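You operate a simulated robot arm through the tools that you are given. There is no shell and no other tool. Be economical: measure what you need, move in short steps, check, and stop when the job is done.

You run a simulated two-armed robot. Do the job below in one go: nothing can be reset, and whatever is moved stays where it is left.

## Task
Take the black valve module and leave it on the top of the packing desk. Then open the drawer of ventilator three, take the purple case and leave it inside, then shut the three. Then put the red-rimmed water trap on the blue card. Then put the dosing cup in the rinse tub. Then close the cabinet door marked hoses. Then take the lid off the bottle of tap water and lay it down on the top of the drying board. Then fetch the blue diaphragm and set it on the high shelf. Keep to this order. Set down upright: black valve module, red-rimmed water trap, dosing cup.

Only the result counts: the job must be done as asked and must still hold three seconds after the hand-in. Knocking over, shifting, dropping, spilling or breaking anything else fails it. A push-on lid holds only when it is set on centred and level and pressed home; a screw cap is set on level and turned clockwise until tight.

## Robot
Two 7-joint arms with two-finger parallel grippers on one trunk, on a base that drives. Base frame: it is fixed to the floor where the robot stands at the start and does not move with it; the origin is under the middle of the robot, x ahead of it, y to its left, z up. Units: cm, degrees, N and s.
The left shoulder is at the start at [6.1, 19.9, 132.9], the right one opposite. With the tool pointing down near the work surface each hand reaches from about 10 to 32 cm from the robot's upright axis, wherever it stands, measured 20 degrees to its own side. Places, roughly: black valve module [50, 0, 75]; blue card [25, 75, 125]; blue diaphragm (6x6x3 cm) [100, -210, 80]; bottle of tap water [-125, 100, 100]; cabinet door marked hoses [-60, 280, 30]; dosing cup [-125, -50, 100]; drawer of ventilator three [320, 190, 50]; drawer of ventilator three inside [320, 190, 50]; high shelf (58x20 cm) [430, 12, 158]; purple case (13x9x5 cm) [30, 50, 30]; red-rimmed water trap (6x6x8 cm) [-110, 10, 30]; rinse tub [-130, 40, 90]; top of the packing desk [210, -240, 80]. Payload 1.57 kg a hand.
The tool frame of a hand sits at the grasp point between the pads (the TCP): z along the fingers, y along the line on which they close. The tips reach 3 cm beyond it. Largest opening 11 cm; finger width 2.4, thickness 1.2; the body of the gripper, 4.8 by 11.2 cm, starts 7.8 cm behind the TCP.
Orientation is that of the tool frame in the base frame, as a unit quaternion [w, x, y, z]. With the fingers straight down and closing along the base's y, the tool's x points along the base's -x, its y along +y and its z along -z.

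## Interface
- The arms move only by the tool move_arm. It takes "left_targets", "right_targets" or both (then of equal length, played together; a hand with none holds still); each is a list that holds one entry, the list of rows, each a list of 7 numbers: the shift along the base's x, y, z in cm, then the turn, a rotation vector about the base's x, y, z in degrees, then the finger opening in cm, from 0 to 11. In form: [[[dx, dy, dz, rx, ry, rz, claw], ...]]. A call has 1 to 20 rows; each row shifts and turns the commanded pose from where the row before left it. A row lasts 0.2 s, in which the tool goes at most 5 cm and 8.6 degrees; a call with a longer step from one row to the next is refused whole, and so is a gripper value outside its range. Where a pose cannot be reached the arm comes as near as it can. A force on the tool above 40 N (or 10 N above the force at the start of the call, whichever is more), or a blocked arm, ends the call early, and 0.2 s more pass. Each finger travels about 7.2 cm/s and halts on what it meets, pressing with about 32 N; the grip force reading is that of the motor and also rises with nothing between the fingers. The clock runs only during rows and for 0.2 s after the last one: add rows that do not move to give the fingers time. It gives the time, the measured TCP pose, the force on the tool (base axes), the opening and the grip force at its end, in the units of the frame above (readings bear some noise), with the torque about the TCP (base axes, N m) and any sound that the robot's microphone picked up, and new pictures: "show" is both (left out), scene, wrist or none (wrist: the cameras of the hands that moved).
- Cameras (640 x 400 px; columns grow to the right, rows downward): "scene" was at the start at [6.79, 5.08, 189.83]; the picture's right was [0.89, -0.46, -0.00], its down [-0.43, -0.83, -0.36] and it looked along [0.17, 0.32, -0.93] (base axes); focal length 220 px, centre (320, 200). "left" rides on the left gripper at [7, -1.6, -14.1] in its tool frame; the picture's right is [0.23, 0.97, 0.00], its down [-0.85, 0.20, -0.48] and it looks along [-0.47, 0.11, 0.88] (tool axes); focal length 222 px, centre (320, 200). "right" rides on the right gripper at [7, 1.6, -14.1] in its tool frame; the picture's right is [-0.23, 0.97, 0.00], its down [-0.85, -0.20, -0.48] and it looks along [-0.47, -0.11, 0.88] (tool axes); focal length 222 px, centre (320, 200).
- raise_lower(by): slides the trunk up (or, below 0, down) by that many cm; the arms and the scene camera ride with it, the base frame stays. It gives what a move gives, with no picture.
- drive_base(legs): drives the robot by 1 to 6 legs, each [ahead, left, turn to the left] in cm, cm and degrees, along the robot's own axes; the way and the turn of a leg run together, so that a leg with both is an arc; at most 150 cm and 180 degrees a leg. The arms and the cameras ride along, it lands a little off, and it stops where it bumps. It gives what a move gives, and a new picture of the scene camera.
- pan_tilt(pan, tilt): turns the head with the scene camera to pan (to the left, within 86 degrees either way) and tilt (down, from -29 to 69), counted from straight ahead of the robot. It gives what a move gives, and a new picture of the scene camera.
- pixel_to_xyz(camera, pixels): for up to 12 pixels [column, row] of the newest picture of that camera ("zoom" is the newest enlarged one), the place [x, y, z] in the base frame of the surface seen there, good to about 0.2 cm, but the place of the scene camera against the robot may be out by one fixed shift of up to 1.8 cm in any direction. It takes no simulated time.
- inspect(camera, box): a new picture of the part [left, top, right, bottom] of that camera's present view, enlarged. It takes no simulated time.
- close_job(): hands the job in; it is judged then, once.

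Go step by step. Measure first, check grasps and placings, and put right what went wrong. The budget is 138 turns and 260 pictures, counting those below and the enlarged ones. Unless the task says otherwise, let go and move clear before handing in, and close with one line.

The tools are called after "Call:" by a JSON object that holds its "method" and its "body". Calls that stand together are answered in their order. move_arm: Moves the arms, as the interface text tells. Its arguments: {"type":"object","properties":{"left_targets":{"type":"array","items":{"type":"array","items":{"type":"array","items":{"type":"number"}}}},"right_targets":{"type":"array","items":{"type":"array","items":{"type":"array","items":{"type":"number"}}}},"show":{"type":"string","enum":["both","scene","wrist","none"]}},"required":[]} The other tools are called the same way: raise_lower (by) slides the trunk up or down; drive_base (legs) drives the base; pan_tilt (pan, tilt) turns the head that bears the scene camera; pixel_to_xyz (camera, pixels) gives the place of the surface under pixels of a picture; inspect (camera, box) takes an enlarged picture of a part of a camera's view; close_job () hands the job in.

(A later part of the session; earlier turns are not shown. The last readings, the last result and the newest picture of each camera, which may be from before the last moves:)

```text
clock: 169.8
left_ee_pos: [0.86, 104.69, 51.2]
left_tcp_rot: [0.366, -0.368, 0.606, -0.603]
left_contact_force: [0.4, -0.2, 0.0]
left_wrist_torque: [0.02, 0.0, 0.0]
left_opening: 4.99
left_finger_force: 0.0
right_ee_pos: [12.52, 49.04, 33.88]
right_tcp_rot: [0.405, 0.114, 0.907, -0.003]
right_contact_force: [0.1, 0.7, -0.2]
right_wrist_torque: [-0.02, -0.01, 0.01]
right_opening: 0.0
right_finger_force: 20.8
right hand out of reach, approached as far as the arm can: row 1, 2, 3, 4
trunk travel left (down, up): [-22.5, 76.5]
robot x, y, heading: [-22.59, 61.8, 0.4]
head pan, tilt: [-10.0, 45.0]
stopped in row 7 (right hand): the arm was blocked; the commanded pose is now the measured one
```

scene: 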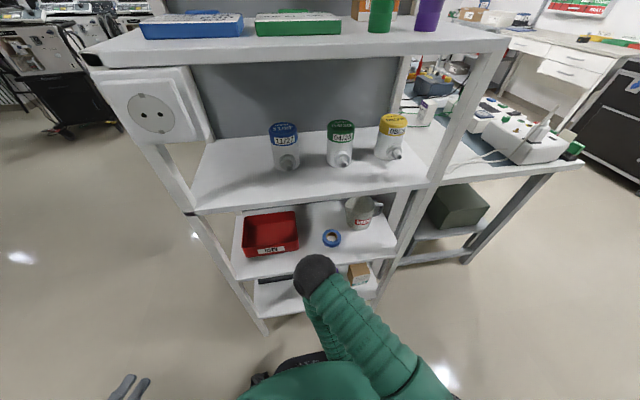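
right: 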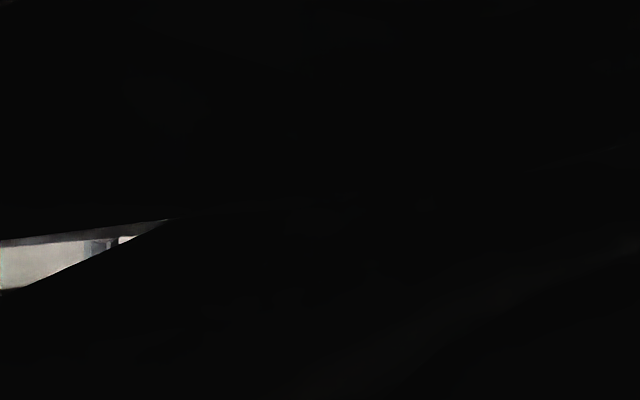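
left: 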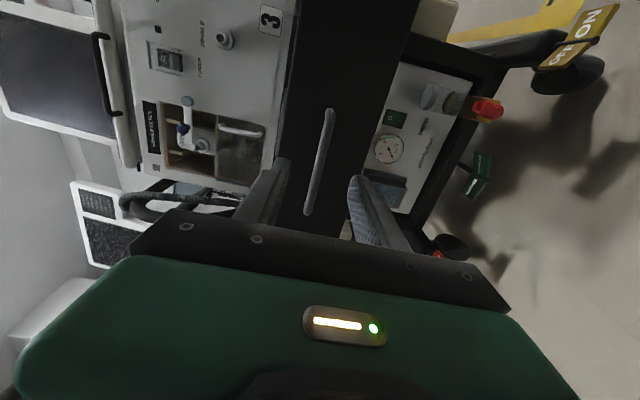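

The wrist is folded back against the robot. I back the base off 25 cm to give the arm room, then stretch forward.

Call:
{"method": "drive_base", "body": {"legs": [[-22, 0, 0]]}}

Call:
{"method": "move_arm", "body": {"right_targets": [[[4, 0, 1, 0, 0, 0, 0], [4, 0, 1, 0, 0, 0, 0], [4, 0, 1, 0, 0, 0, 0], [4, 0, 0, 0, 0, 0, 0], [4, 0, 0, 0, 0, 0, 0], [0, 0, 0, 0, 0, 0, 0]]]}}

```text
clock: 171.5
left_ee_pos: [-21.4, 104.62, 51.59]
left_tcp_rot: [0.367, -0.369, 0.605, -0.602]
left_contact_force: [-0.5, -0.5, 0.1]
left_wrist_torque: [-0.02, 0.01, 0.0]
left_opening: 4.99
left_finger_force: 0.0
right_ee_pos: [-9.49, 49.04, 34.16]
right_tcp_rot: [0.404, 0.112, 0.908, -0.002]
right_contact_force: [-0.1, -1.2, -0.2]
right_wrist_torque: [-0.02, 0.01, 0.02]
right_opening: 0.0
right_finger_force: 21.1
trunk travel left (down, up): [-22.5, 76.5]
robot x, y, heading: [-44.83, 61.73, 0.4]
head pan, tilt: [-10.0, 45.0]
```

scene: 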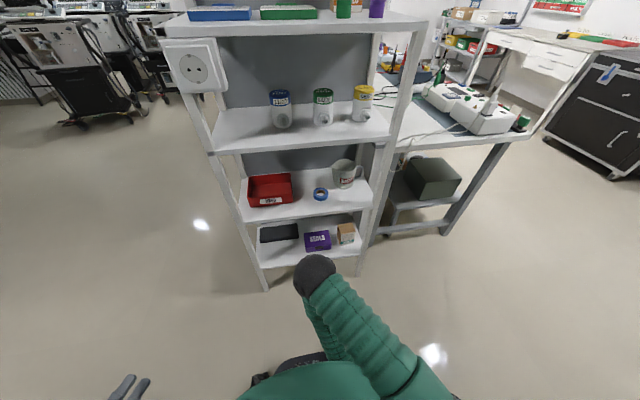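

```text
clock: 172.9
left_ee_pos: [-21.37, 104.55, 51.53]
left_tcp_rot: [0.366, -0.37, 0.606, -0.602]
left_contact_force: [0.4, -0.1, 0.2]
left_wrist_torque: [-0.01, -0.03, -0.01]
left_opening: 5.03
left_finger_force: 0.0
right_ee_pos: [10.51, 49.0, 37.21]
right_tcp_rot: [0.404, 0.111, 0.908, 0.0]
right_contact_force: [1.1, 0.4, 0.0]
right_wrist_torque: [-0.02, 0.02, 0.0]
right_opening: 0.02
right_finger_force: 22.0
trunk travel left (down, up): [-22.5, 76.5]
robot x, y, heading: [-44.67, 61.2, 0.6]
head pan, tilt: [-10.0, 45.0]
```

scene: 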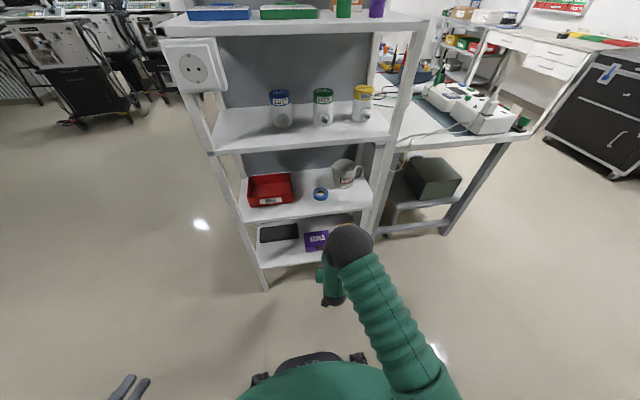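
right: 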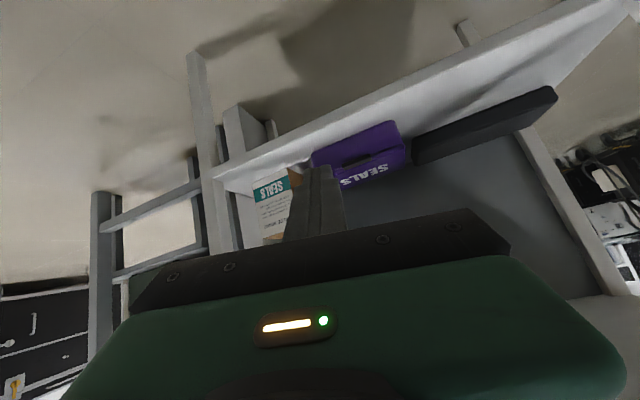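

Now the wrist camera shows the case at (355,155) and a small carton right next to it at (275,200). I measure.

Call:
{"method": "pixel_to_xyz", "body": {"camera": "right", "pixels": [[315, 158], [398, 125], [402, 150], [340, 180], [355, 150], [300, 168], [440, 110], [262, 185], [285, 180], [420, 150], [350, 172], [230, 175]]}}

Call:
{"method": "inspect", "body": {"camera": "right", "box": [230, 100, 430, 250]}}

```text
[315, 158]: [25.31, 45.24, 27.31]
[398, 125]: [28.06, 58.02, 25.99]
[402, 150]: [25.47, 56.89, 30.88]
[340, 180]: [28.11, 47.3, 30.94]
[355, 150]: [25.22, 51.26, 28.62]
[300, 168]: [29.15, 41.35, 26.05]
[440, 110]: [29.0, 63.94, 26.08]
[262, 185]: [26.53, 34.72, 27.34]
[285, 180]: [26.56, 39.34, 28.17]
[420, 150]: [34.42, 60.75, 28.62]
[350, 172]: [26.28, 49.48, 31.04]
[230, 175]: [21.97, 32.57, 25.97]
```

```text
2.67 times, centred on (330, 175) of right
```

zoom: 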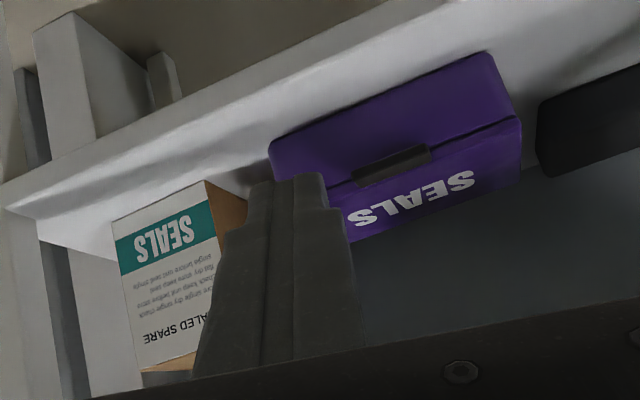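

Shelf z is 26.0, with the case top at 31.0, front x 25.2 and y 44.5–57.5. I straighten the yaw and lift slightly, then drive 13 cm forward.

Call:
{"method": "move_arm", "body": {"right_targets": [[[0, 1, 0, 0, 0, 7, 0], [0, 1, 0, 0, 0, 7, 0], [0, 0, 0, 0, 0, 0, 0]]], "show": "none"}}

Call:
{"method": "drive_base", "body": {"legs": [[13, 0, 0]]}}

```text
clock: 173.7
left_ee_pos: [-21.34, 104.65, 51.6]
left_tcp_rot: [0.367, -0.369, 0.606, -0.602]
left_contact_force: [0.3, -0.2, 0.2]
left_wrist_torque: [-0.03, 0.0, -0.05]
left_opening: 5.0
left_finger_force: 0.2
right_ee_pos: [10.57, 50.93, 37.13]
right_tcp_rot: [0.401, 0.0, 0.915, 0.049]
right_contact_force: [-0.5, -0.1, -0.1]
right_wrist_torque: [-0.02, 0.02, -0.01]
right_opening: 0.0
right_finger_force: 21.1
trunk travel left (down, up): [-22.5, 76.5]
robot x, y, heading: [-45.1, 61.7, 0.6]
head pan, tilt: [-10.0, 45.0]
```

```text
clock: 174.9
left_ee_pos: [-8.24, 104.69, 51.6]
left_tcp_rot: [0.367, -0.369, 0.606, -0.602]
left_contact_force: [0.0, 0.0, -0.6]
left_wrist_torque: [-0.04, 0.03, 0.0]
left_opening: 5.01
left_finger_force: 0.1
right_ee_pos: [23.52, 50.93, 37.12]
right_tcp_rot: [0.4, 0.002, 0.915, 0.048]
right_contact_force: [-0.3, 0.1, -0.1]
right_wrist_torque: [-0.03, 0.02, -0.02]
right_opening: 0.01
right_finger_force: 21.3
trunk travel left (down, up): [-22.5, 76.5]
robot x, y, heading: [-31.59, 61.79, 0.2]
head pan, tilt: [-10.0, 45.0]
```

scene: 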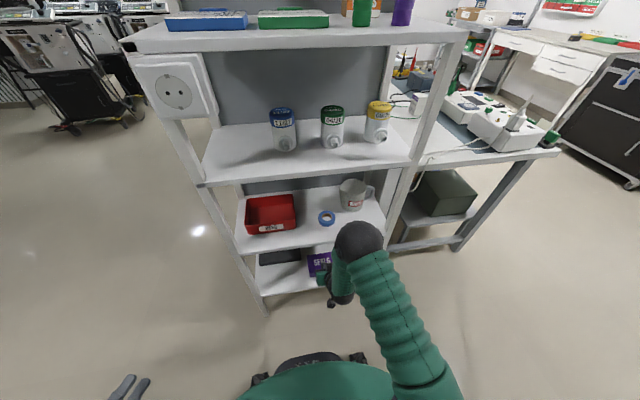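

Call:
{"method": "pixel_to_xyz", "body": {"camera": "scene", "pixels": [[358, 226], [358, 245], [335, 275]]}}

Call:
{"method": "move_arm", "body": {"right_targets": [[[3, 0, 0, 0, 0, 0, 0], [3, 0, 0, 0, 0, 0, 0], [3, 0, 0, 0, 0, 0, 0], [0, 0, 0, 0, 0, 0, 0]]]}}

```text
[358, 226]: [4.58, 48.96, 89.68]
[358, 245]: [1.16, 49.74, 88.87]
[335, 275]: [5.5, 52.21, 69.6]
```

```text
clock: 175.9
left_ee_pos: [-8.3, 104.53, 51.63]
left_tcp_rot: [0.366, -0.369, 0.606, -0.602]
left_contact_force: [0.3, 0.4, 0.4]
left_wrist_torque: [0.01, 0.03, 0.0]
left_opening: 5.01
left_finger_force: 0.1
right_ee_pos: [32.48, 51.02, 37.18]
right_tcp_rot: [0.4, 0.002, 0.915, 0.048]
right_contact_force: [-0.1, 0.1, 0.0]
right_wrist_torque: [0.03, 0.0, -0.01]
right_opening: 0.01
right_finger_force: 20.9
trunk travel left (down, up): [-22.5, 76.5]
robot x, y, heading: [-31.71, 61.6, 0.2]
head pan, tilt: [-10.0, 45.0]
```

scene: 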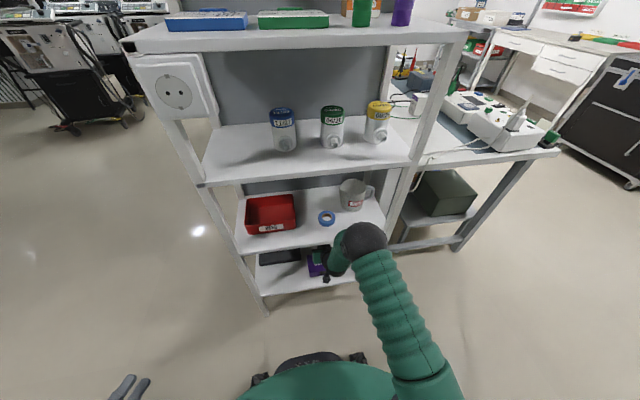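
right: 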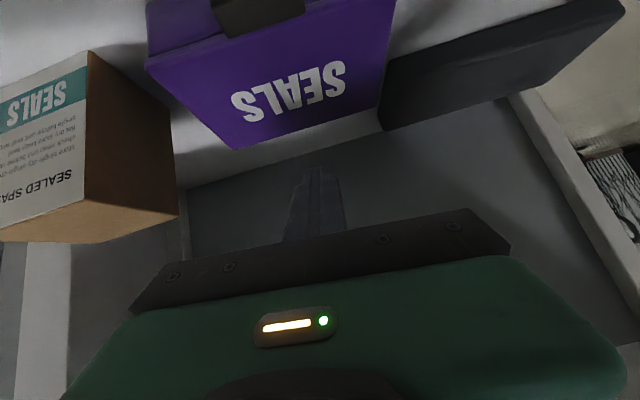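

The view shows the case's top and its rear edge at (300,130). I measure its corners.

Call:
{"method": "pixel_to_xyz", "body": {"camera": "right", "pixels": [[240, 148], [378, 112], [150, 65], [392, 15], [300, 125], [175, 212], [85, 55], [385, 120], [300, 180], [260, 160], [310, 140]]}}

```text
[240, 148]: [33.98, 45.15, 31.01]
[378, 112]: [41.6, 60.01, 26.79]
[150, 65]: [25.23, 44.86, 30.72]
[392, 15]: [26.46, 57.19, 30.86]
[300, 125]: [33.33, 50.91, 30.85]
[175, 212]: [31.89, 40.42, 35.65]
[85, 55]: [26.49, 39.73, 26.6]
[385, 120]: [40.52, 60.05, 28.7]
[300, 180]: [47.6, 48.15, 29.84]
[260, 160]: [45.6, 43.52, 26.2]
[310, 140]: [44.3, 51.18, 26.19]
```

The case spans x 25.2–34.0, y 44.9–57.5. I hook the shut fingers behind it and pull it toward the shelf edge.

Call:
{"method": "move_arm", "body": {"right_targets": [[[3, 0.1, 0, 0, 0, 0, 0], [3, 0.1, 0, 0, 0, 0, 0], [0, 0, -3, 0, 0, 0, 0], [0, 0, -3, 0, 0, 0, 0], [0, 0, -1.9, 0, 0, 0, 0], [0, 0, 0, 0, 0, 0, 0], [-2, 0, 0, 0, 0, 0, 0], [-2, 0, 0, 0, 0, 0, 0], [-2, 0, 0, 0, 0, 0, 0], [-1, 0, 0, 0, 0, 0, 0], [0, 0, 0, 0, 0, 0, 0]]], "show": "wrist"}}

```text
clock: 178.3
left_ee_pos: [-8.3, 104.53, 51.55]
left_tcp_rot: [0.367, -0.369, 0.606, -0.602]
left_contact_force: [0.6, -0.3, 0.4]
left_wrist_torque: [-0.03, 0.01, -0.02]
left_opening: 5.0
left_finger_force: 0.0
right_ee_pos: [31.46, 51.18, 29.34]
right_tcp_rot: [0.401, 0.002, 0.915, 0.048]
right_contact_force: [0.4, 0.3, 1.5]
right_wrist_torque: [0.03, 0.07, 0.0]
right_opening: 0.01
right_finger_force: 21.1
trunk travel left (down, up): [-22.5, 76.5]
robot x, y, heading: [-31.89, 61.45, 0.4]
head pan, tilt: [-10.0, 45.0]
```

right: 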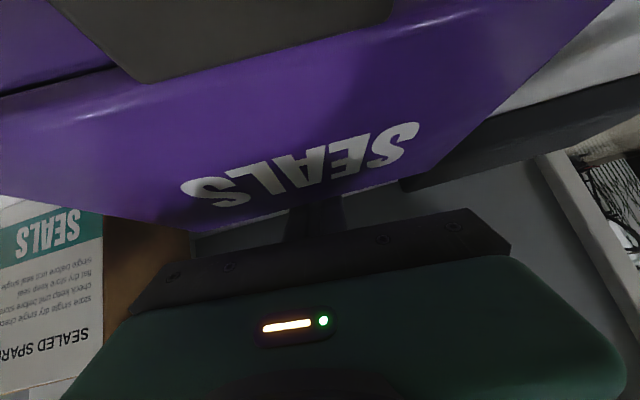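

The case slid with the fingers. I check how far.

Call:
{"method": "pixel_to_xyz", "body": {"camera": "right", "pixels": [[250, 215], [350, 180], [300, 195], [200, 60], [130, 75], [280, 20], [165, 215]]}}

Call:
{"method": "inspect", "body": {"camera": "scene", "box": [220, 190, 400, 310]}}

```text
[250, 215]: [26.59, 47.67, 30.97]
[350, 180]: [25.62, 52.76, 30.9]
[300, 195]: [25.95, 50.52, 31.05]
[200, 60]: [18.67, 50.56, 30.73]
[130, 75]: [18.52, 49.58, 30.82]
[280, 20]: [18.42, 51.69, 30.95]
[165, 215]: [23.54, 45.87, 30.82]
```

```text
3.33 times, centred on (310, 250) of scene
```

zoom: 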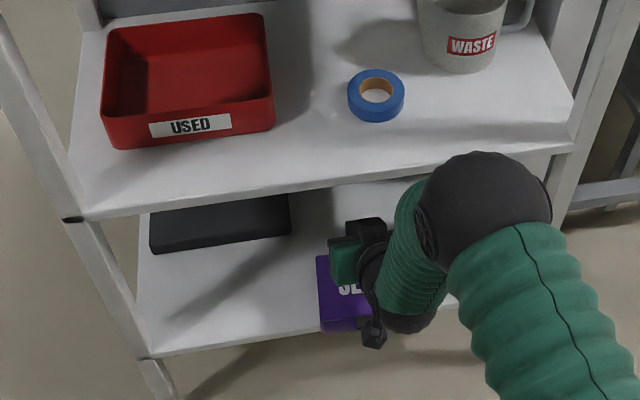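

The case now overhangs, with its centre near x 22.7. I lift, back out and bring the hand to vertical.

Call:
{"method": "move_arm", "body": {"right_targets": [[[2, 0, 0, 0, 0, 0, 0], [0, 0, 4, 0, 0, 0, 0], [0, 0, 4, 0, 0, 0, 0], [-4, 0, 0, 0, 0, 0, 0], [-4, 0, 0, 0, 0, 0, 0], [-4, 0, 0, 0, 0, 0, 0], [-4, 0, 0, 0, 0, 0, 0], [-4, 0, 0, 0, 0, 0, 0], [-2, 0, 0, 0, 0, 0, 0], [0, 0, 2, 0, 8, 0, 0], [0, 0, 2, 0, 8, 0, 0], [0, 0, 2, 0, 8, 0, 0], [0, 0, 2, 0, 8, 0, 0], [0, 0, 1, 0, 8, 0, 0], [0, 0, 0, 0, 7.6, 0, 0], [0, 0, 0, 0, 0, 0, 0]]]}}

```text
clock: 181.7
left_ee_pos: [-8.35, 104.64, 51.6]
left_tcp_rot: [0.366, -0.368, 0.607, -0.602]
left_contact_force: [0.0, 0.2, 1.1]
left_wrist_torque: [0.02, -0.01, 0.02]
left_opening: 5.01
left_finger_force: 0.1
right_ee_pos: [11.43, 51.07, 46.35]
right_tcp_rot: [-0.003, 0.021, 0.999, 0.044]
right_contact_force: [-0.3, 0.7, -0.2]
right_wrist_torque: [0.0, 0.05, -0.03]
right_opening: 0.01
right_finger_force: 21.4
trunk travel left (down, up): [-22.5, 76.5]
robot x, y, heading: [-31.64, 61.32, 0.3]
head pan, tilt: [-10.0, 45.0]
```

scene: 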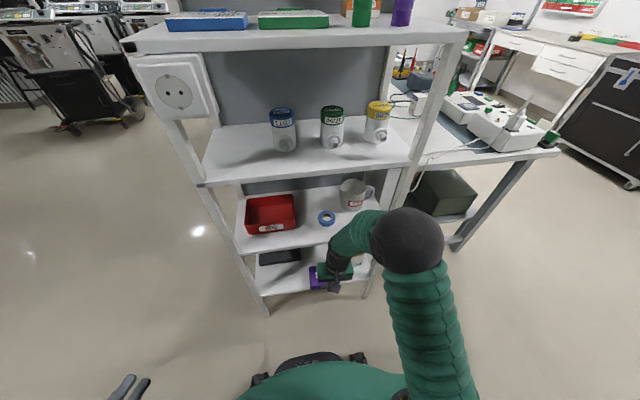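
right: 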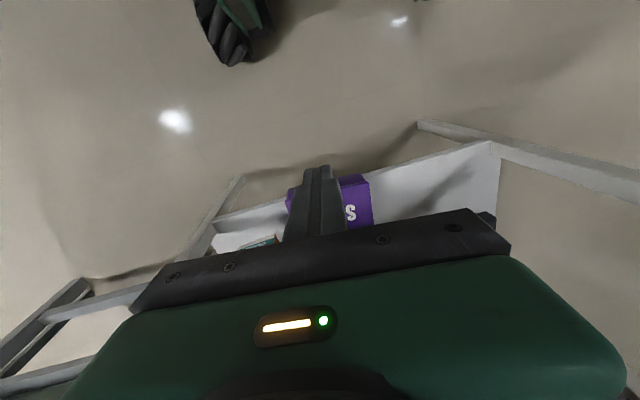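

The case stays put at px (355,200). I level the tool, turn it -90° about the vertical, and tilt 20° with the fingers open.

Call:
{"method": "move_arm", "body": {"right_targets": [[[0, 0, 0, -5, 0, 0, 3], [0, 0, 0, 0, 0, -8, 6], [0, 0, 0, 0, 0, -8, 9], [0, 0, 0, 0, 0, -8, 11], [0, 0, 0, 0, 0, -8, 11], [0, 0, 0, 0, 0, -8, 11], [0, 0, 0, 0, 0, -8, 11], [0, 0, 0, 0, 0, -8, 11], [0, 0, 0, 0, 0, -8, 11], [0, 0, 0, 0, 0, -8, 11], [0, 0, 0, 0, 0, -8, 11], [0, 0, 0, 0, 0, -7.6, 11], [0, 0, 0, 0, -7, 0, 11], [0, 0, 0, 0, -7, 0, 11], [0, 0, 0, 0, -6, 0, 11], [0, 0, 0, 0, 0, 0, 11]]]}}

```text
clock: 185.1
left_ee_pos: [-8.22, 104.56, 51.61]
left_tcp_rot: [0.367, -0.368, 0.607, -0.601]
left_contact_force: [0.9, -0.3, 0.0]
left_wrist_torque: [0.01, 0.03, -0.01]
left_opening: 4.99
left_finger_force: 0.1
right_ee_pos: [11.57, 51.18, 46.38]
right_tcp_rot: [0.123, 0.696, 0.696, 0.124]
right_contact_force: [0.9, 0.0, 0.8]
right_wrist_torque: [0.01, -0.04, -0.03]
right_opening: 11.0
right_finger_force: 0.2
trunk travel left (down, up): [-22.5, 76.5]
robot x, y, heading: [-31.37, 61.93, 0.1]
head pan, tilt: [-10.0, 45.0]
```

scene: 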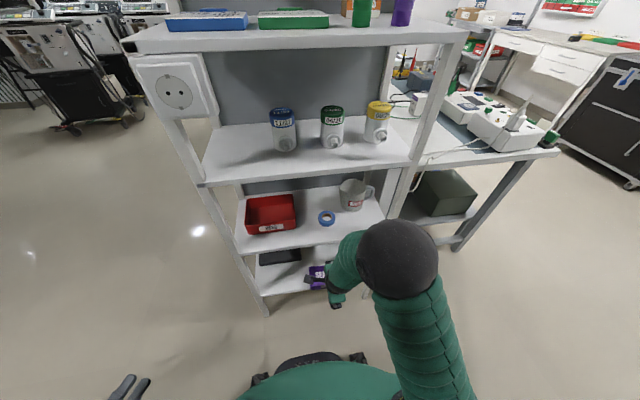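
right: 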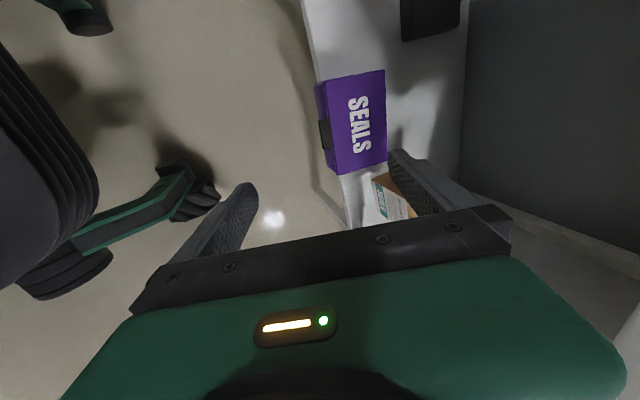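

Perfect orientation, and the case is seen from above. I measure its corners.

Call:
{"method": "pixel_to_xyz", "body": {"camera": "right", "pixels": [[330, 82], [383, 73], [337, 170], [386, 160], [357, 120], [323, 90], [330, 160], [310, 60], [345, 215]]}}

Call:
{"method": "inspect", "body": {"camera": "right", "box": [270, 40, 430, 240]}}

```text
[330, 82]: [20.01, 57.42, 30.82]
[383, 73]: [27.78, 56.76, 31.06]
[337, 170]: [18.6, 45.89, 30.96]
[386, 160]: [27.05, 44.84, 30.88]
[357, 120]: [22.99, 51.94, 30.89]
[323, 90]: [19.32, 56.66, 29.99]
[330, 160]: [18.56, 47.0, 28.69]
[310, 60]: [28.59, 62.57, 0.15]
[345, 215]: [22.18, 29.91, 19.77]
```

```text
2.00 times, centred on (350, 140) of right
```

zoom: 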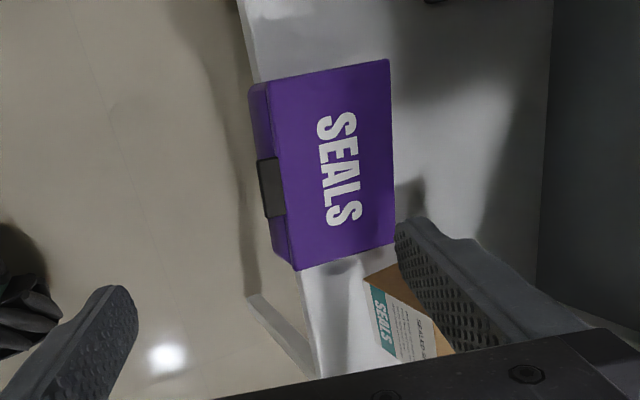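

The case centre is (23.2,51.2), yawed 3.5°. I align and descend along the tool axis, stopping 4 cm short.

Call:
{"method": "move_arm", "body": {"right_targets": [[[2.6, 0, 0, 0, 0, -3.5, 11], [2.6, 0, 0, 0, 0, 0, 11], [1.19, 0, -3.29, 0, 0, 0, 11], [1.19, 0, -3.29, 0, 0, 0, 11], [1.19, 0, -3.29, 0, 0, 0, 11], [1.0, 0, -2.8, 0, 0, 0, 11], [0, 0, 0, 0, 0, 0, 11]]], "show": "wrist"}}

```text
clock: 186.7
left_ee_pos: [-8.24, 104.55, 51.58]
left_tcp_rot: [0.366, -0.368, 0.607, -0.601]
left_contact_force: [0.3, 0.6, 0.6]
left_wrist_torque: [0.01, -0.02, 0.06]
left_opening: 5.0
left_finger_force: 0.0
right_ee_pos: [21.19, 51.04, 33.7]
right_tcp_rot: [0.125, 0.717, 0.675, 0.12]
right_contact_force: [0.7, -0.6, 1.0]
right_wrist_torque: [-0.02, -0.02, 0.02]
right_opening: 10.98
right_finger_force: 0.1
trunk travel left (down, up): [-22.5, 76.5]
robot x, y, heading: [-32.08, 61.84, 0.4]
head pan, tilt: [-10.0, 45.0]
```

right: 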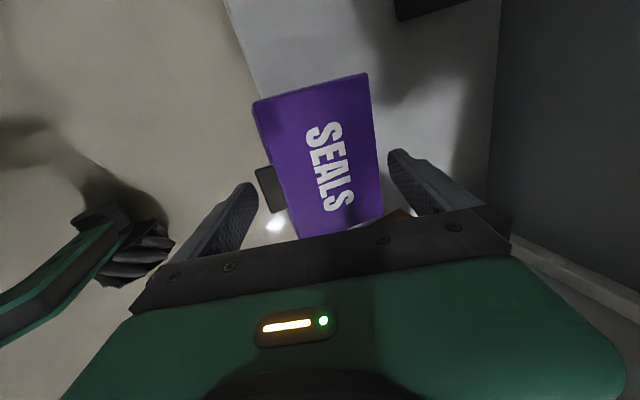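

Call:
{"method": "pixel_to_xyz", "body": {"camera": "right", "pixels": [[260, 172], [272, 205], [285, 210], [270, 150], [378, 165], [380, 200], [252, 200], [395, 160], [247, 185]]}}

Call:
{"method": "inspect", "body": {"camera": "right", "box": [230, 60, 430, 240]}}

```text
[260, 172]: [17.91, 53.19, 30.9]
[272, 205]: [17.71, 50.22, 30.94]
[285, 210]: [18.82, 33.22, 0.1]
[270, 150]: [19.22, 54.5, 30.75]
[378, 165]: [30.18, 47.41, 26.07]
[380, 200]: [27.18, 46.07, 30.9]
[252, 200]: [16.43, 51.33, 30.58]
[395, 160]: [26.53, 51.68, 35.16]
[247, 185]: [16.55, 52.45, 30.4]
```

```text
2.22 times, centred on (330, 150) of right
```

zoom: 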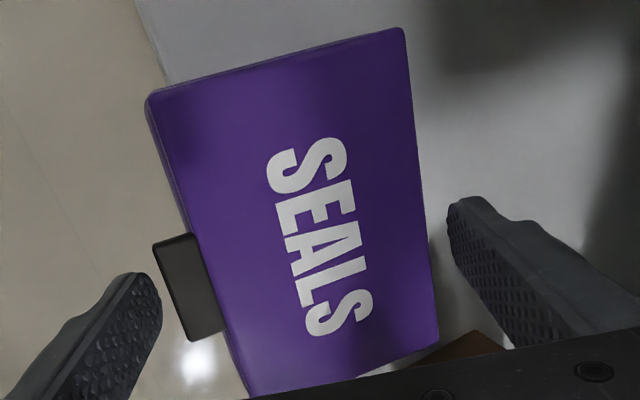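

The latch sticks out 1.2 cm at the front but still fits between the fingers. I descend the last 3.8 cm and close.

Call:
{"method": "move_arm", "body": {"right_targets": [[[0.5, 0.2, -1.9, 0, 0, 0, 11], [0.6, 0.1, -1.9, 0, 0, 0, 11], [0, 0, 0, 0, 0, 0, 11], [0, 0, 0, 0, 0, 0, 9], [0, 0, 0, 0, 0, 0, 8], [0, 0, 0, 0, 0, 0, 7], [0, 0, 0, 0, 0, 0, 6], [0, 0, 0, 0, 0, 0, 6]]], "show": "wrist"}}

```text
clock: 187.4
left_ee_pos: [-8.13, 104.64, 51.61]
left_tcp_rot: [0.367, -0.367, 0.607, -0.601]
left_contact_force: [0.0, 0.5, -0.2]
left_wrist_torque: [-0.01, 0.02, 0.0]
left_opening: 5.01
left_finger_force: 0.0
right_ee_pos: [23.83, 51.31, 31.07]
right_tcp_rot: [0.138, 0.716, 0.671, 0.13]
right_contact_force: [5.9, 0.4, 13.9]
right_wrist_torque: [-0.07, -0.91, 0.06]
right_opening: 11.01
right_finger_force: 0.1
trunk travel left (down, up): [-22.5, 76.5]
robot x, y, heading: [-31.59, 61.3, 0.3]
head pan, tilt: [-10.0, 45.0]
stopped in row 3 (right hand): the force on the tool passed its limit at 44 N (the readings are from after the stop); the commanded pose is now the measured one
```

right: 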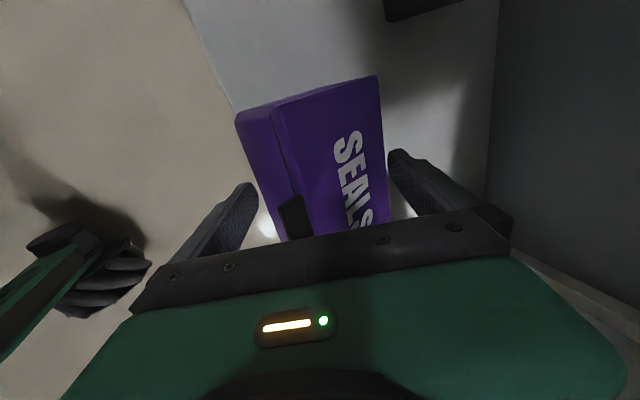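

The finger met the case and the case shifted. I measure how it lies now.

Call:
{"method": "pixel_to_xyz", "body": {"camera": "right", "pixels": [[240, 118], [275, 110], [372, 85], [382, 190], [300, 205], [280, 215], [260, 170], [340, 130], [265, 215], [375, 150]]}}

Call:
{"method": "inspect", "body": {"camera": "right", "box": [220, 60, 420, 240]}}

Call:
{"method": "inspect", "body": {"camera": "scene", "box": [240, 220, 400, 320]}}

```text
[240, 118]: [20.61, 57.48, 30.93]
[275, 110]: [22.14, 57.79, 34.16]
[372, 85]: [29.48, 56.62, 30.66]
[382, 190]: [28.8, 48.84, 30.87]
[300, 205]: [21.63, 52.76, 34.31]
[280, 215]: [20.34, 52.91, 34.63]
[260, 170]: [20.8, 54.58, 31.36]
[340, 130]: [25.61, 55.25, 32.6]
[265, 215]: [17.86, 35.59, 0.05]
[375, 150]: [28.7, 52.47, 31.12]
```

```text
2.22 times, centred on (320, 150) of right
```

zoom: 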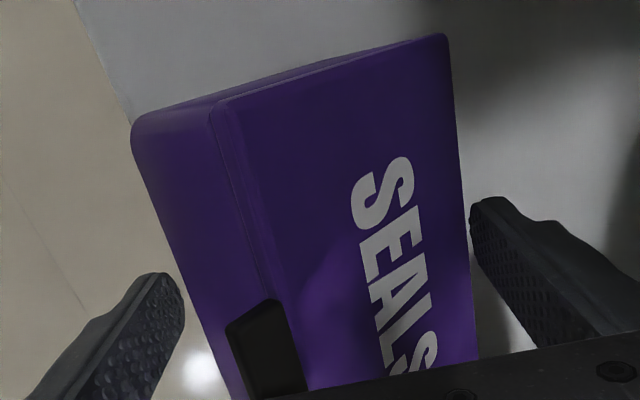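

```text
4.00 times, centred on (320, 270) of scene
```

zoom: 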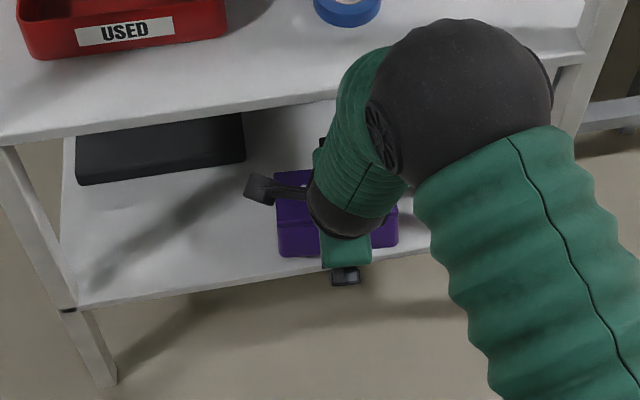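

The front fingertip slipped under the overhang and lifted the case's front. I draw the finger out toward me to let it settle, then rise.

Call:
{"method": "move_arm", "body": {"right_targets": [[[-1, 0, 0, 0, 0, 0, 11], [-1, 0, 0, 0, 0, 0, 11], [-1, 0, 0, 0, 0, 0, 11], [-0.8, 0, 0, 0, 0, 0, 11], [-1, 0, 3, 0, 0, 0, 11], [-1, 0, 3, 0, 0, 0, 11], [0, 0, 0, 0, 0, 0, 11]]], "show": "wrist"}}

```text
clock: 187.9
left_ee_pos: [-8.18, 104.53, 51.76]
left_tcp_rot: [0.368, -0.368, 0.606, -0.602]
left_contact_force: [0.0, -0.4, 0.2]
left_wrist_torque: [0.02, 0.02, -0.03]
left_opening: 4.98
left_finger_force: 0.1
right_ee_pos: [22.55, 51.34, 31.42]
right_tcp_rot: [0.142, 0.716, 0.67, 0.136]
right_contact_force: [2.4, 1.6, 17.5]
right_wrist_torque: [-0.17, -1.12, 0.03]
right_opening: 11.0
right_finger_force: 0.1
trunk travel left (down, up): [-22.5, 76.5]
robot x, y, heading: [-31.74, 61.55, 0.4]
head pan, tilt: [-10.0, 45.0]
stopped in row 2 (right hand): the force on the tool passed its limit at 42 N (the readings are from after the stop); the commanded pose is now the measured one
```

right: 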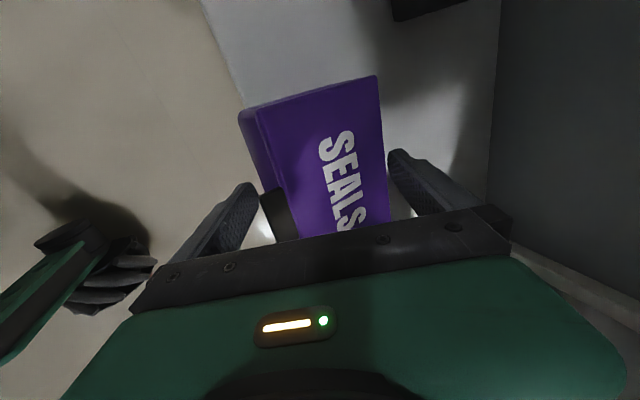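

The torque shows the rear finger is resting on the case's top edge. I lift straight up and look again.

Call:
{"method": "move_arm", "body": {"right_targets": [[[0, 0, 1.5, 0, 0, 0, 11], [-0.7, 0, 2, 0, 0, 0, 11], [-1.2, 0, 3.3, 0, 0, 0, 11], [-1.2, 0, 3.3, 0, 0, 0, 11], [0, 0, 0, 0, 0, 0, 11]]], "show": "wrist"}}

```text
clock: 189.1
left_ee_pos: [-8.2, 104.46, 51.7]
left_tcp_rot: [0.368, -0.368, 0.607, -0.601]
left_contact_force: [-0.7, 0.6, -0.5]
left_wrist_torque: [0.01, 0.0, -0.01]
left_opening: 4.98
left_finger_force: 0.0
right_ee_pos: [19.2, 51.2, 41.31]
right_tcp_rot: [0.139, 0.716, 0.672, 0.132]
right_contact_force: [-0.1, 1.1, 0.2]
right_wrist_torque: [-0.02, -0.02, 0.03]
right_opening: 10.99
right_finger_force: 0.1
trunk travel left (down, up): [-22.5, 76.5]
robot x, y, heading: [-31.71, 61.82, 0.4]
head pan, tilt: [-10.0, 45.0]
```

right: 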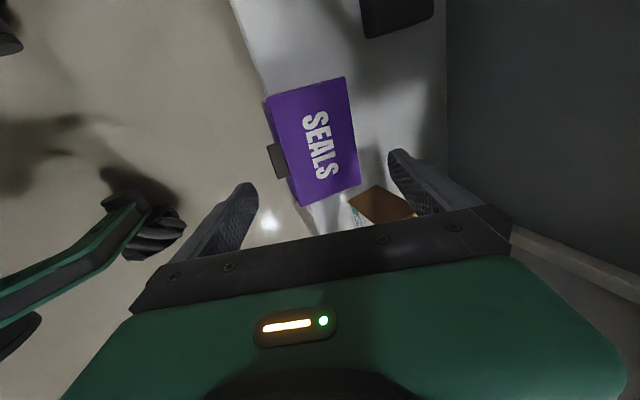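

Call:
{"method": "inspect", "body": {"camera": "right", "box": [240, 60, 400, 220]}}

Call:
{"method": "pixel_to_xyz", "body": {"camera": "right", "pixels": [[268, 100], [342, 79], [300, 204], [358, 183], [270, 150], [278, 175], [283, 150], [351, 130], [262, 90], [310, 215]]}}

```text
2.50 times, centred on (320, 140) of right
```

zoom: 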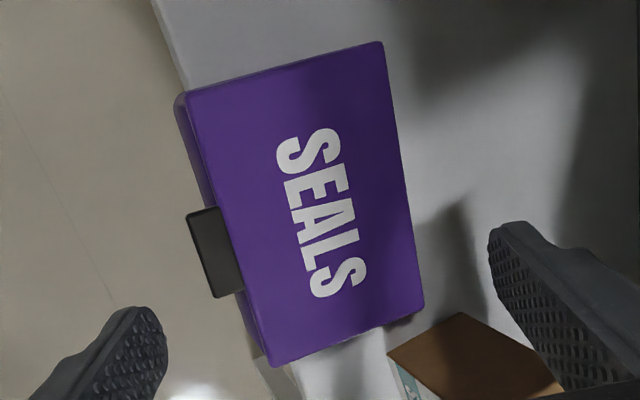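

```text
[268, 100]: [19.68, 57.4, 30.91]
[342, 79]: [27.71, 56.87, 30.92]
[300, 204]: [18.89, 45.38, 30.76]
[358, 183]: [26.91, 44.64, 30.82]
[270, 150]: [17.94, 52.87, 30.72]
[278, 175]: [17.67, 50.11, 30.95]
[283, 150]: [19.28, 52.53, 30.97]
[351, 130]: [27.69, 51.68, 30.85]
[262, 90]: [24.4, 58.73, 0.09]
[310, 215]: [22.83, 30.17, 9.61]
```

The case settled back flat where it was. I'll grip 3.5 cm left of the latch with a 16° tilt and a corrected x, so both fingers clear.

Call:
{"method": "move_arm", "body": {"right_targets": [[[0.9, 1.8, 0, 0, 6, 0, 11], [0, 1.7, 0, 0, 0, 0, 11], [0.79, 0, -2.76, 0, 0, 0, 11], [0.79, 0, -2.76, 0, 0, 0, 11], [0.4, 0, -1.4, 0, 0, 0, 11], [0, 0, 0, 0, 0, 0, 11]]], "show": "wrist"}}

Call:
{"method": "inspect", "body": {"camera": "right", "box": [220, 60, 420, 240]}}

```text
clock: 189.6
left_ee_pos: [-8.21, 104.7, 51.79]
left_tcp_rot: [0.368, -0.367, 0.605, -0.603]
left_contact_force: [0.7, -0.1, -0.4]
left_wrist_torque: [0.02, 0.0, -0.02]
left_opening: 5.02
left_finger_force: 0.0
right_ee_pos: [20.78, 51.03, 42.47]
right_tcp_rot: [0.098, 0.742, 0.655, 0.106]
right_contact_force: [-19.6, 7.7, 6.7]
right_wrist_torque: [-0.52, -3.1, 1.51]
right_opening: 11.02
right_finger_force: 0.0
trunk travel left (down, up): [-22.5, 76.5]
robot x, y, heading: [-31.59, 61.6, 0.4]
head pan, tilt: [-10.0, 45.0]
stopped in row 2 (right hand): the force on the tool passed its limit at 62 N (the readings are from after the stop); the commanded pose is now the measured one
```

right: 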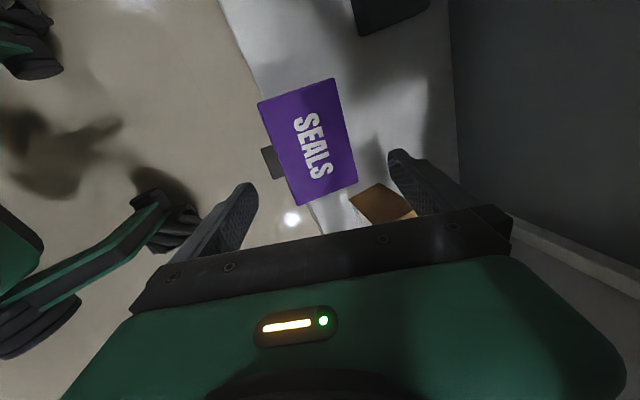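

```text
2.22 times, centred on (320, 150) of right
```

zoom: 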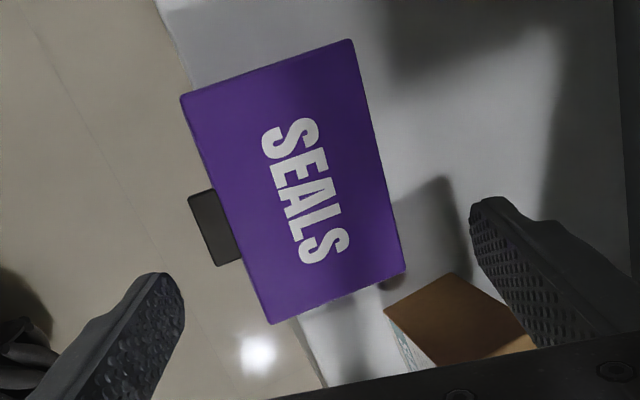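

The gripper body touched the middle shelf's edge. I back off, restore the 22° tilt, shift sideways and check nothing on the shelf above moved.

Call:
{"method": "move_arm", "body": {"right_targets": [[[-2, 0, 0, 0, 0, 0, 11], [-2, 0, 0, 0, -6, 0, 11], [0, 1.8, -1, 0, 0, 0, 11], [0, 1.9, -1, 0, 0, 0, 11], [0, 0, 0, 0, 0, 0, 11]]]}}

```text
clock: 190.8
left_ee_pos: [-8.19, 104.54, 51.76]
left_tcp_rot: [0.368, -0.368, 0.607, -0.601]
left_contact_force: [0.2, -0.8, -0.1]
left_wrist_torque: [0.03, 0.01, 0.04]
left_opening: 5.03
left_finger_force: 0.0
right_ee_pos: [17.02, 54.75, 40.17]
right_tcp_rot: [0.132, 0.734, 0.651, 0.143]
right_contact_force: [0.2, -0.1, -0.1]
right_wrist_torque: [-0.01, -0.01, -0.02]
right_opening: 10.99
right_finger_force: 0.1
trunk travel left (down, up): [-22.5, 76.5]
robot x, y, heading: [-31.52, 61.75, 0.3]
head pan, tilt: [-10.0, 45.0]
```

scene: 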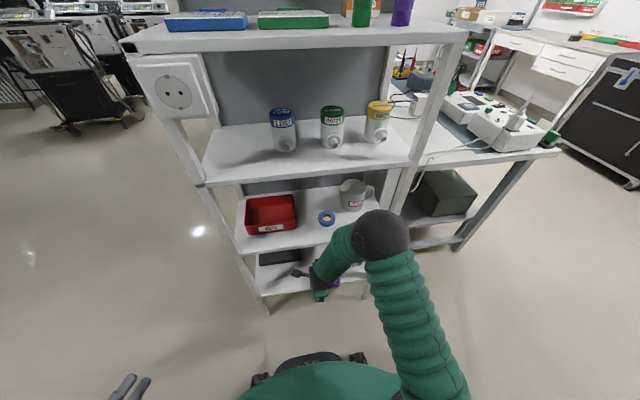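
right: 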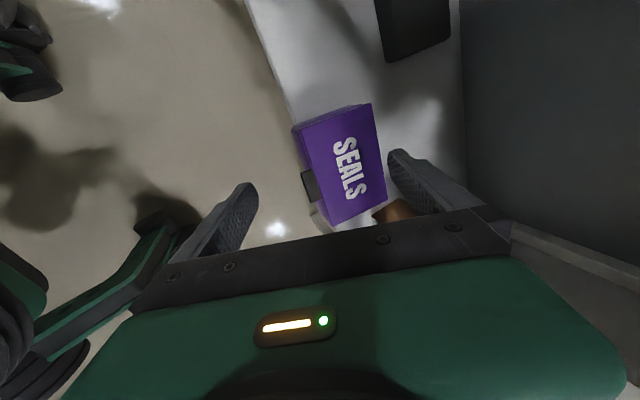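

Nothing above moved. I fine-tune the yaw and tilt and descend to just above the case.

Call:
{"method": "move_arm", "body": {"right_targets": [[[1, 0, -1, 0, 2.4, 0, 11], [1.4, 0, -1, 0, 0, 3.4, 11], [0.9, 0, -2.5, 0, 0, 0, 11], [0.8, 0, -2.2, 0, 0, 0, 11], [0, 0, 0, 0, 0, 0, 11]]], "show": "wrist"}}

Call:
{"method": "inspect", "body": {"camera": "right", "box": [220, 60, 420, 240]}}

```text
clock: 192.0
left_ee_pos: [-8.09, 104.56, 51.7]
left_tcp_rot: [0.367, -0.367, 0.607, -0.602]
left_contact_force: [0.8, 0.3, 0.3]
left_wrist_torque: [-0.02, 0.01, -0.02]
left_opening: 5.02
left_finger_force: 0.0
right_ee_pos: [21.04, 55.03, 33.36]
right_tcp_rot: [0.115, 0.717, 0.675, 0.13]
right_contact_force: [-0.9, -0.5, -0.3]
right_wrist_torque: [-0.03, 0.02, -0.03]
right_opening: 11.0
right_finger_force: 0.0
trunk travel left (down, up): [-22.5, 76.5]
robot x, y, heading: [-31.48, 61.66, 0.3]
head pan, tilt: [-10.0, 45.0]
```

right: 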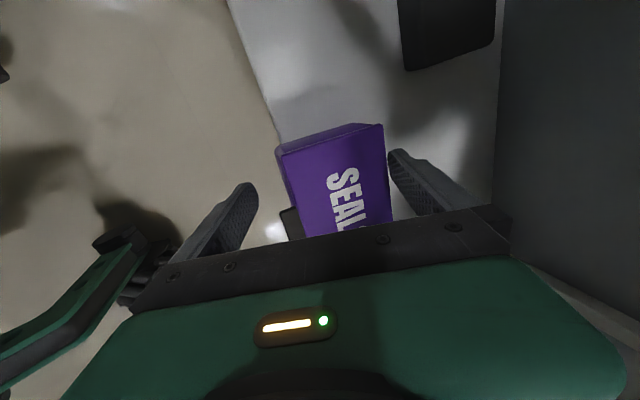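

```text
2.22 times, centred on (320, 150) of right
```

zoom: 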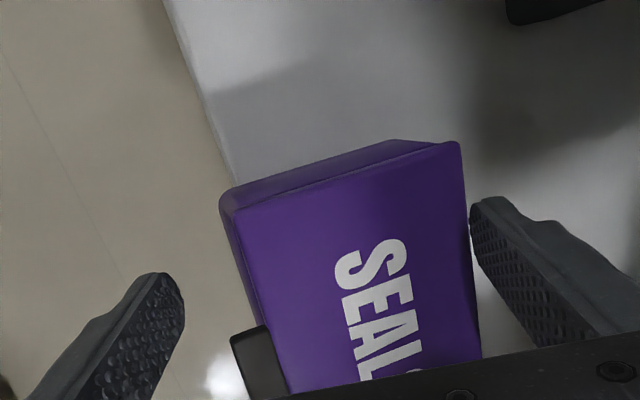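

The rear finger looks too close to the case's rear edge, so I measure to correct it.

Call:
{"method": "pixel_to_xyz", "body": {"camera": "zoom", "pixels": [[460, 160], [466, 210], [472, 270], [238, 230], [252, 290], [228, 200], [478, 215], [180, 300], [260, 350]]}}

```text
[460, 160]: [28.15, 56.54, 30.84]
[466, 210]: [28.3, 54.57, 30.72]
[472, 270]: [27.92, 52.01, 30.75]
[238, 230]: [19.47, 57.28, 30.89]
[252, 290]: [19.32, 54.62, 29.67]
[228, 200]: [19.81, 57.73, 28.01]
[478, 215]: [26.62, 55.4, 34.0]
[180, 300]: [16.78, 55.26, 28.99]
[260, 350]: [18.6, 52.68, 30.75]
```

I shift +0.95 cm in x, descend along the axis, and close.

Call:
{"method": "move_arm", "body": {"right_targets": [[[0.95, 0, 0, 0, 0, 0, 11], [0.6, 0, -1.7, 0, 0, 0, 11], [0.6, 0, -1.6, 0, 0, 0, 11], [0, 0, 0, 0, 0, 0, 11], [0, 0, 0, 0, 0, 0, 9.5], [0, 0, 0, 0, 0, 0, 8.5], [0, 0, 0, 0, 0, 0, 7], [0, 0, 0, 0, 0, 0, 6], [0, 0, 0, 0, 0, 0, 6]]], "show": "wrist"}}

```text
clock: 194.0
left_ee_pos: [-8.1, 104.54, 51.68]
left_tcp_rot: [0.367, -0.367, 0.607, -0.602]
left_contact_force: [0.5, -0.2, -0.4]
left_wrist_torque: [-0.02, -0.01, 0.01]
left_opening: 5.0
left_finger_force: 0.1
right_ee_pos: [23.29, 54.95, 30.1]
right_tcp_rot: [0.116, 0.717, 0.675, 0.131]
right_contact_force: [2.3, -0.7, 2.7]
right_wrist_torque: [-0.15, 0.06, 0.1]
right_opening: 9.98
right_finger_force: 32.1
trunk travel left (down, up): [-22.5, 76.5]
robot x, y, heading: [-31.69, 61.37, 0.3]
head pan, tilt: [-10.0, 45.0]
```

right: 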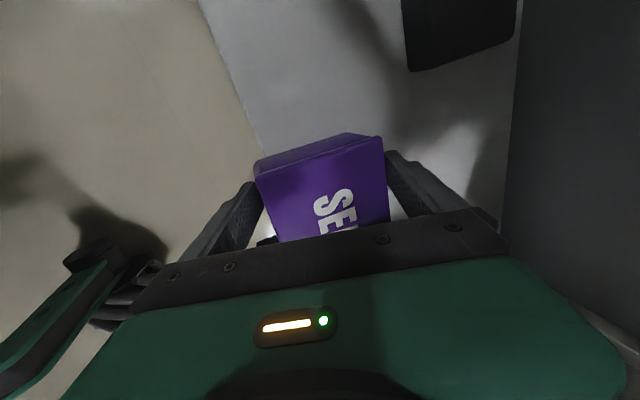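

Closed at 10.0 cm on the case with 32 N. I lift a little and check.

Call:
{"method": "move_arm", "body": {"right_targets": [[[0, 0, 1, 0, 0, 0, 6], [0, 0, 1, 0, 0, 0, 6], [-0.5, 0, 1, 0, 0, 0, 6], [-1, 0, 1, 0, 0, 0, 6], [0, 0, 0, 0, 0, 0, 6]]], "show": "wrist"}}

```text
clock: 195.2
left_ee_pos: [-8.14, 104.57, 51.69]
left_tcp_rot: [0.367, -0.368, 0.606, -0.602]
left_contact_force: [0.1, 0.2, -0.5]
left_wrist_torque: [-0.01, -0.02, -0.02]
left_opening: 5.02
left_finger_force: 0.1
right_ee_pos: [21.57, 54.95, 34.03]
right_tcp_rot: [0.115, 0.717, 0.675, 0.13]
right_contact_force: [-1.2, -0.2, -1.0]
right_wrist_torque: [0.06, 0.02, -0.03]
right_opening: 10.0
right_finger_force: 31.9
trunk travel left (down, up): [-22.5, 76.5]
robot x, y, heading: [-31.66, 61.81, 0.4]
head pan, tilt: [-10.0, 45.0]
```

right: 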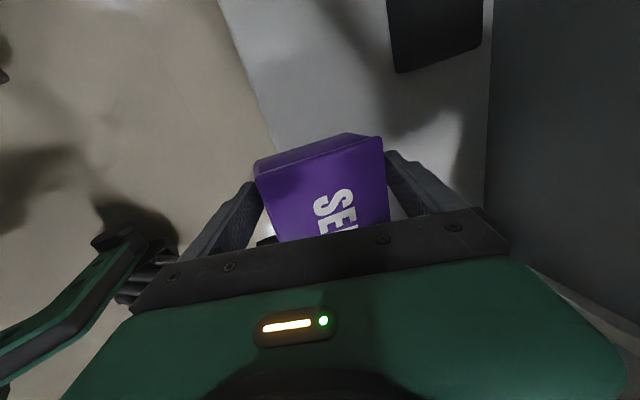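

The case hangs level in the grip. I pull it clear of the stand gently, then back away and raise the trunk.

Call:
{"method": "move_arm", "body": {"right_targets": [[[-2, 0, 0, 0, 0, 0, 6], [-2, 0, 0, 0, 0, 0, 6], [-2, 0, 0, 0, 0, 0, 6], [-2, 0, 0, 0, 0, 0, 6], [-2, 0, 0, 0, 0, 0, 6], [-1, 0, 0, 0, 0, 0, 6], [0, 0, 0, 0, 0, 0, 6]]], "show": "none"}}

Call:
{"method": "drive_base", "body": {"legs": [[-12, 0, 0]]}}

Call:
{"method": "raise_lower", "body": {"by": 38}}

Call:
{"method": "inspect", "body": {"camera": "right", "box": [0, 0, 640, 400]}}

```text
clock: 196.8
left_ee_pos: [-8.06, 104.51, 51.77]
left_tcp_rot: [0.366, -0.368, 0.607, -0.601]
left_contact_force: [-0.4, -0.3, 0.4]
left_wrist_torque: [-0.03, -0.01, 0.0]
left_opening: 5.02
left_finger_force: 0.0
right_ee_pos: [10.55, 54.95, 34.13]
right_tcp_rot: [0.114, 0.716, 0.676, 0.13]
right_contact_force: [0.3, 0.3, -1.9]
right_wrist_torque: [0.05, -0.03, -0.02]
right_opening: 10.01
right_finger_force: 32.3
trunk travel left (down, up): [-22.5, 76.5]
robot x, y, heading: [-31.64, 61.95, 0.2]
head pan, tilt: [-10.0, 45.0]
```

```text
clock: 198.0
left_ee_pos: [-20.16, 104.36, 51.68]
left_tcp_rot: [0.367, -0.366, 0.607, -0.602]
left_contact_force: [0.0, 0.2, 1.2]
left_wrist_torque: [-0.01, 0.0, 0.01]
left_opening: 5.0
left_finger_force: 0.1
right_ee_pos: [-1.5, 54.65, 34.16]
right_tcp_rot: [0.116, 0.718, 0.674, 0.13]
right_contact_force: [-0.5, -0.5, -1.7]
right_wrist_torque: [0.09, 0.0, 0.0]
right_opening: 10.0
right_finger_force: 32.4
trunk travel left (down, up): [-22.5, 76.5]
robot x, y, heading: [-43.86, 61.65, 0.5]
head pan, tilt: [-10.0, 45.0]
```

scene: 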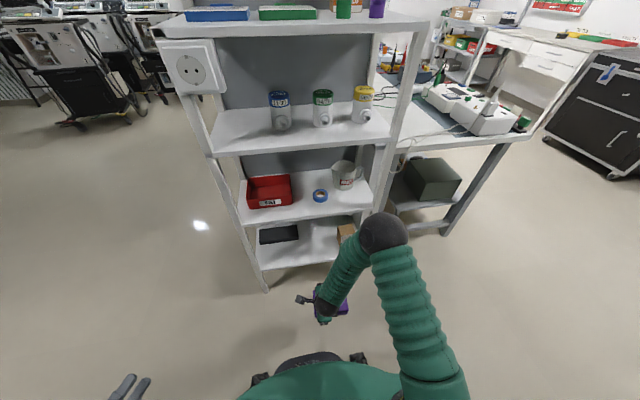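

```text
clock: 201.7
left_ee_pos: [-20.1, 104.42, 89.81]
left_tcp_rot: [0.366, -0.366, 0.608, -0.602]
left_contact_force: [0.4, -0.6, 0.4]
left_wrist_torque: [0.01, -0.01, 0.02]
left_opening: 5.0
left_finger_force: 0.0
right_ee_pos: [-1.39, 54.67, 72.13]
right_tcp_rot: [0.114, 0.717, 0.675, 0.131]
right_contact_force: [-0.7, 0.0, -1.2]
right_wrist_torque: [0.07, -0.01, -0.01]
right_opening: 9.96
right_finger_force: 32.1
trunk travel left (down, up): [-60.5, 38.5]
robot x, y, heading: [-43.63, 61.75, 0.2]
head pan, tilt: [-10.0, 45.0]
```

```text
1.00 times, centred on (320, 200) of right (not enlarged: the box is as wide or as high as the picture)
```

zoom: 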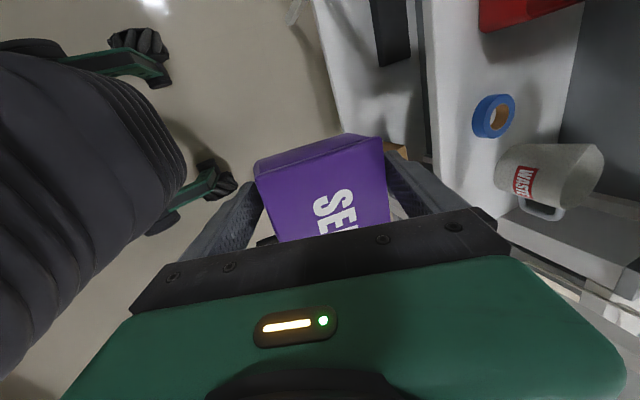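

The grip is good. I drive back to V3, ending with a 45° heading so the left arm clears V1.

Call:
{"method": "drive_base", "body": {"legs": [[0, 108, 0], [135, 0, 0], [132, 0, 0], [0, 0, 45], [0, -32, 0]]}}

Call:
{"method": "pan_tilt", "body": {"pan": 0, "tilt": 50}}

```text
clock: 223.8
left_ee_pos: [234.45, 194.09, 89.65]
left_tcp_rot: [-0.561, 0.564, -0.43, 0.426]
left_contact_force: [-0.1, 0.3, 0.5]
left_wrist_torque: [0.0, -0.03, 0.03]
left_opening: 4.99
left_finger_force: 0.0
right_ee_pos: [282.15, 170.53, 72.08]
right_tcp_rot: [0.059, 0.42, 0.891, 0.163]
right_contact_force: [0.4, 1.0, -2.8]
right_wrist_torque: [0.03, 0.03, 0.01]
right_opening: 9.95
right_finger_force: 32.1
trunk travel left (down, up): [-60.5, 38.5]
robot x, y, heading: [246.6, 146.6, 43.6]
head pan, tilt: [-10.0, 45.0]
```

scene: 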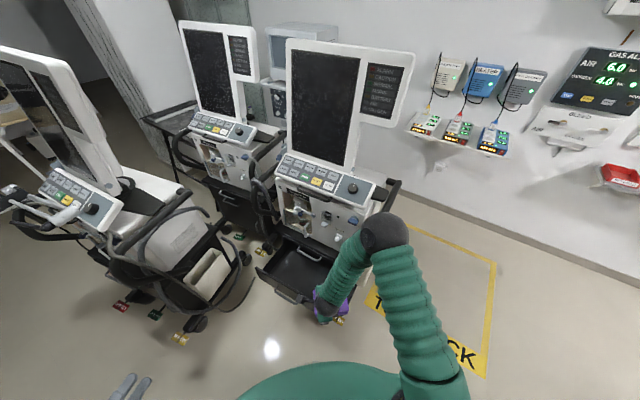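

```text
clock: 224.5
left_ee_pos: [234.68, 193.94, 89.7]
left_tcp_rot: [-0.561, 0.564, -0.431, 0.426]
left_contact_force: [0.5, -0.8, -0.1]
left_wrist_torque: [0.01, 0.02, 0.04]
left_opening: 5.02
left_finger_force: 0.1
right_ee_pos: [282.21, 170.57, 72.05]
right_tcp_rot: [0.059, 0.42, 0.891, 0.164]
right_contact_force: [-0.7, -0.4, -1.7]
right_wrist_torque: [0.03, 0.1, 0.03]
right_opening: 9.92
right_finger_force: 32.1
trunk travel left (down, up): [-60.5, 38.5]
robot x, y, heading: [246.36, 146.42, 43.5]
head pan, tilt: [0.0, 50.0]
```

scene: 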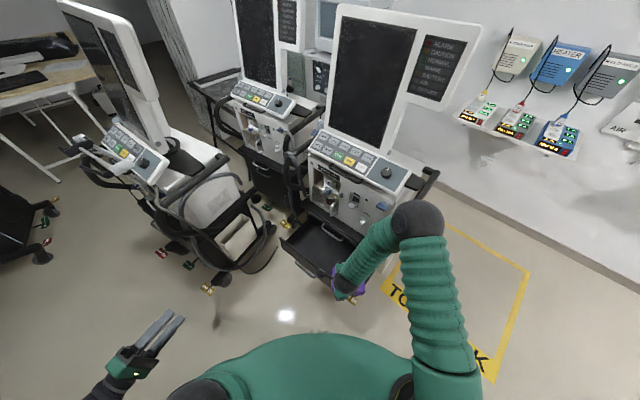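

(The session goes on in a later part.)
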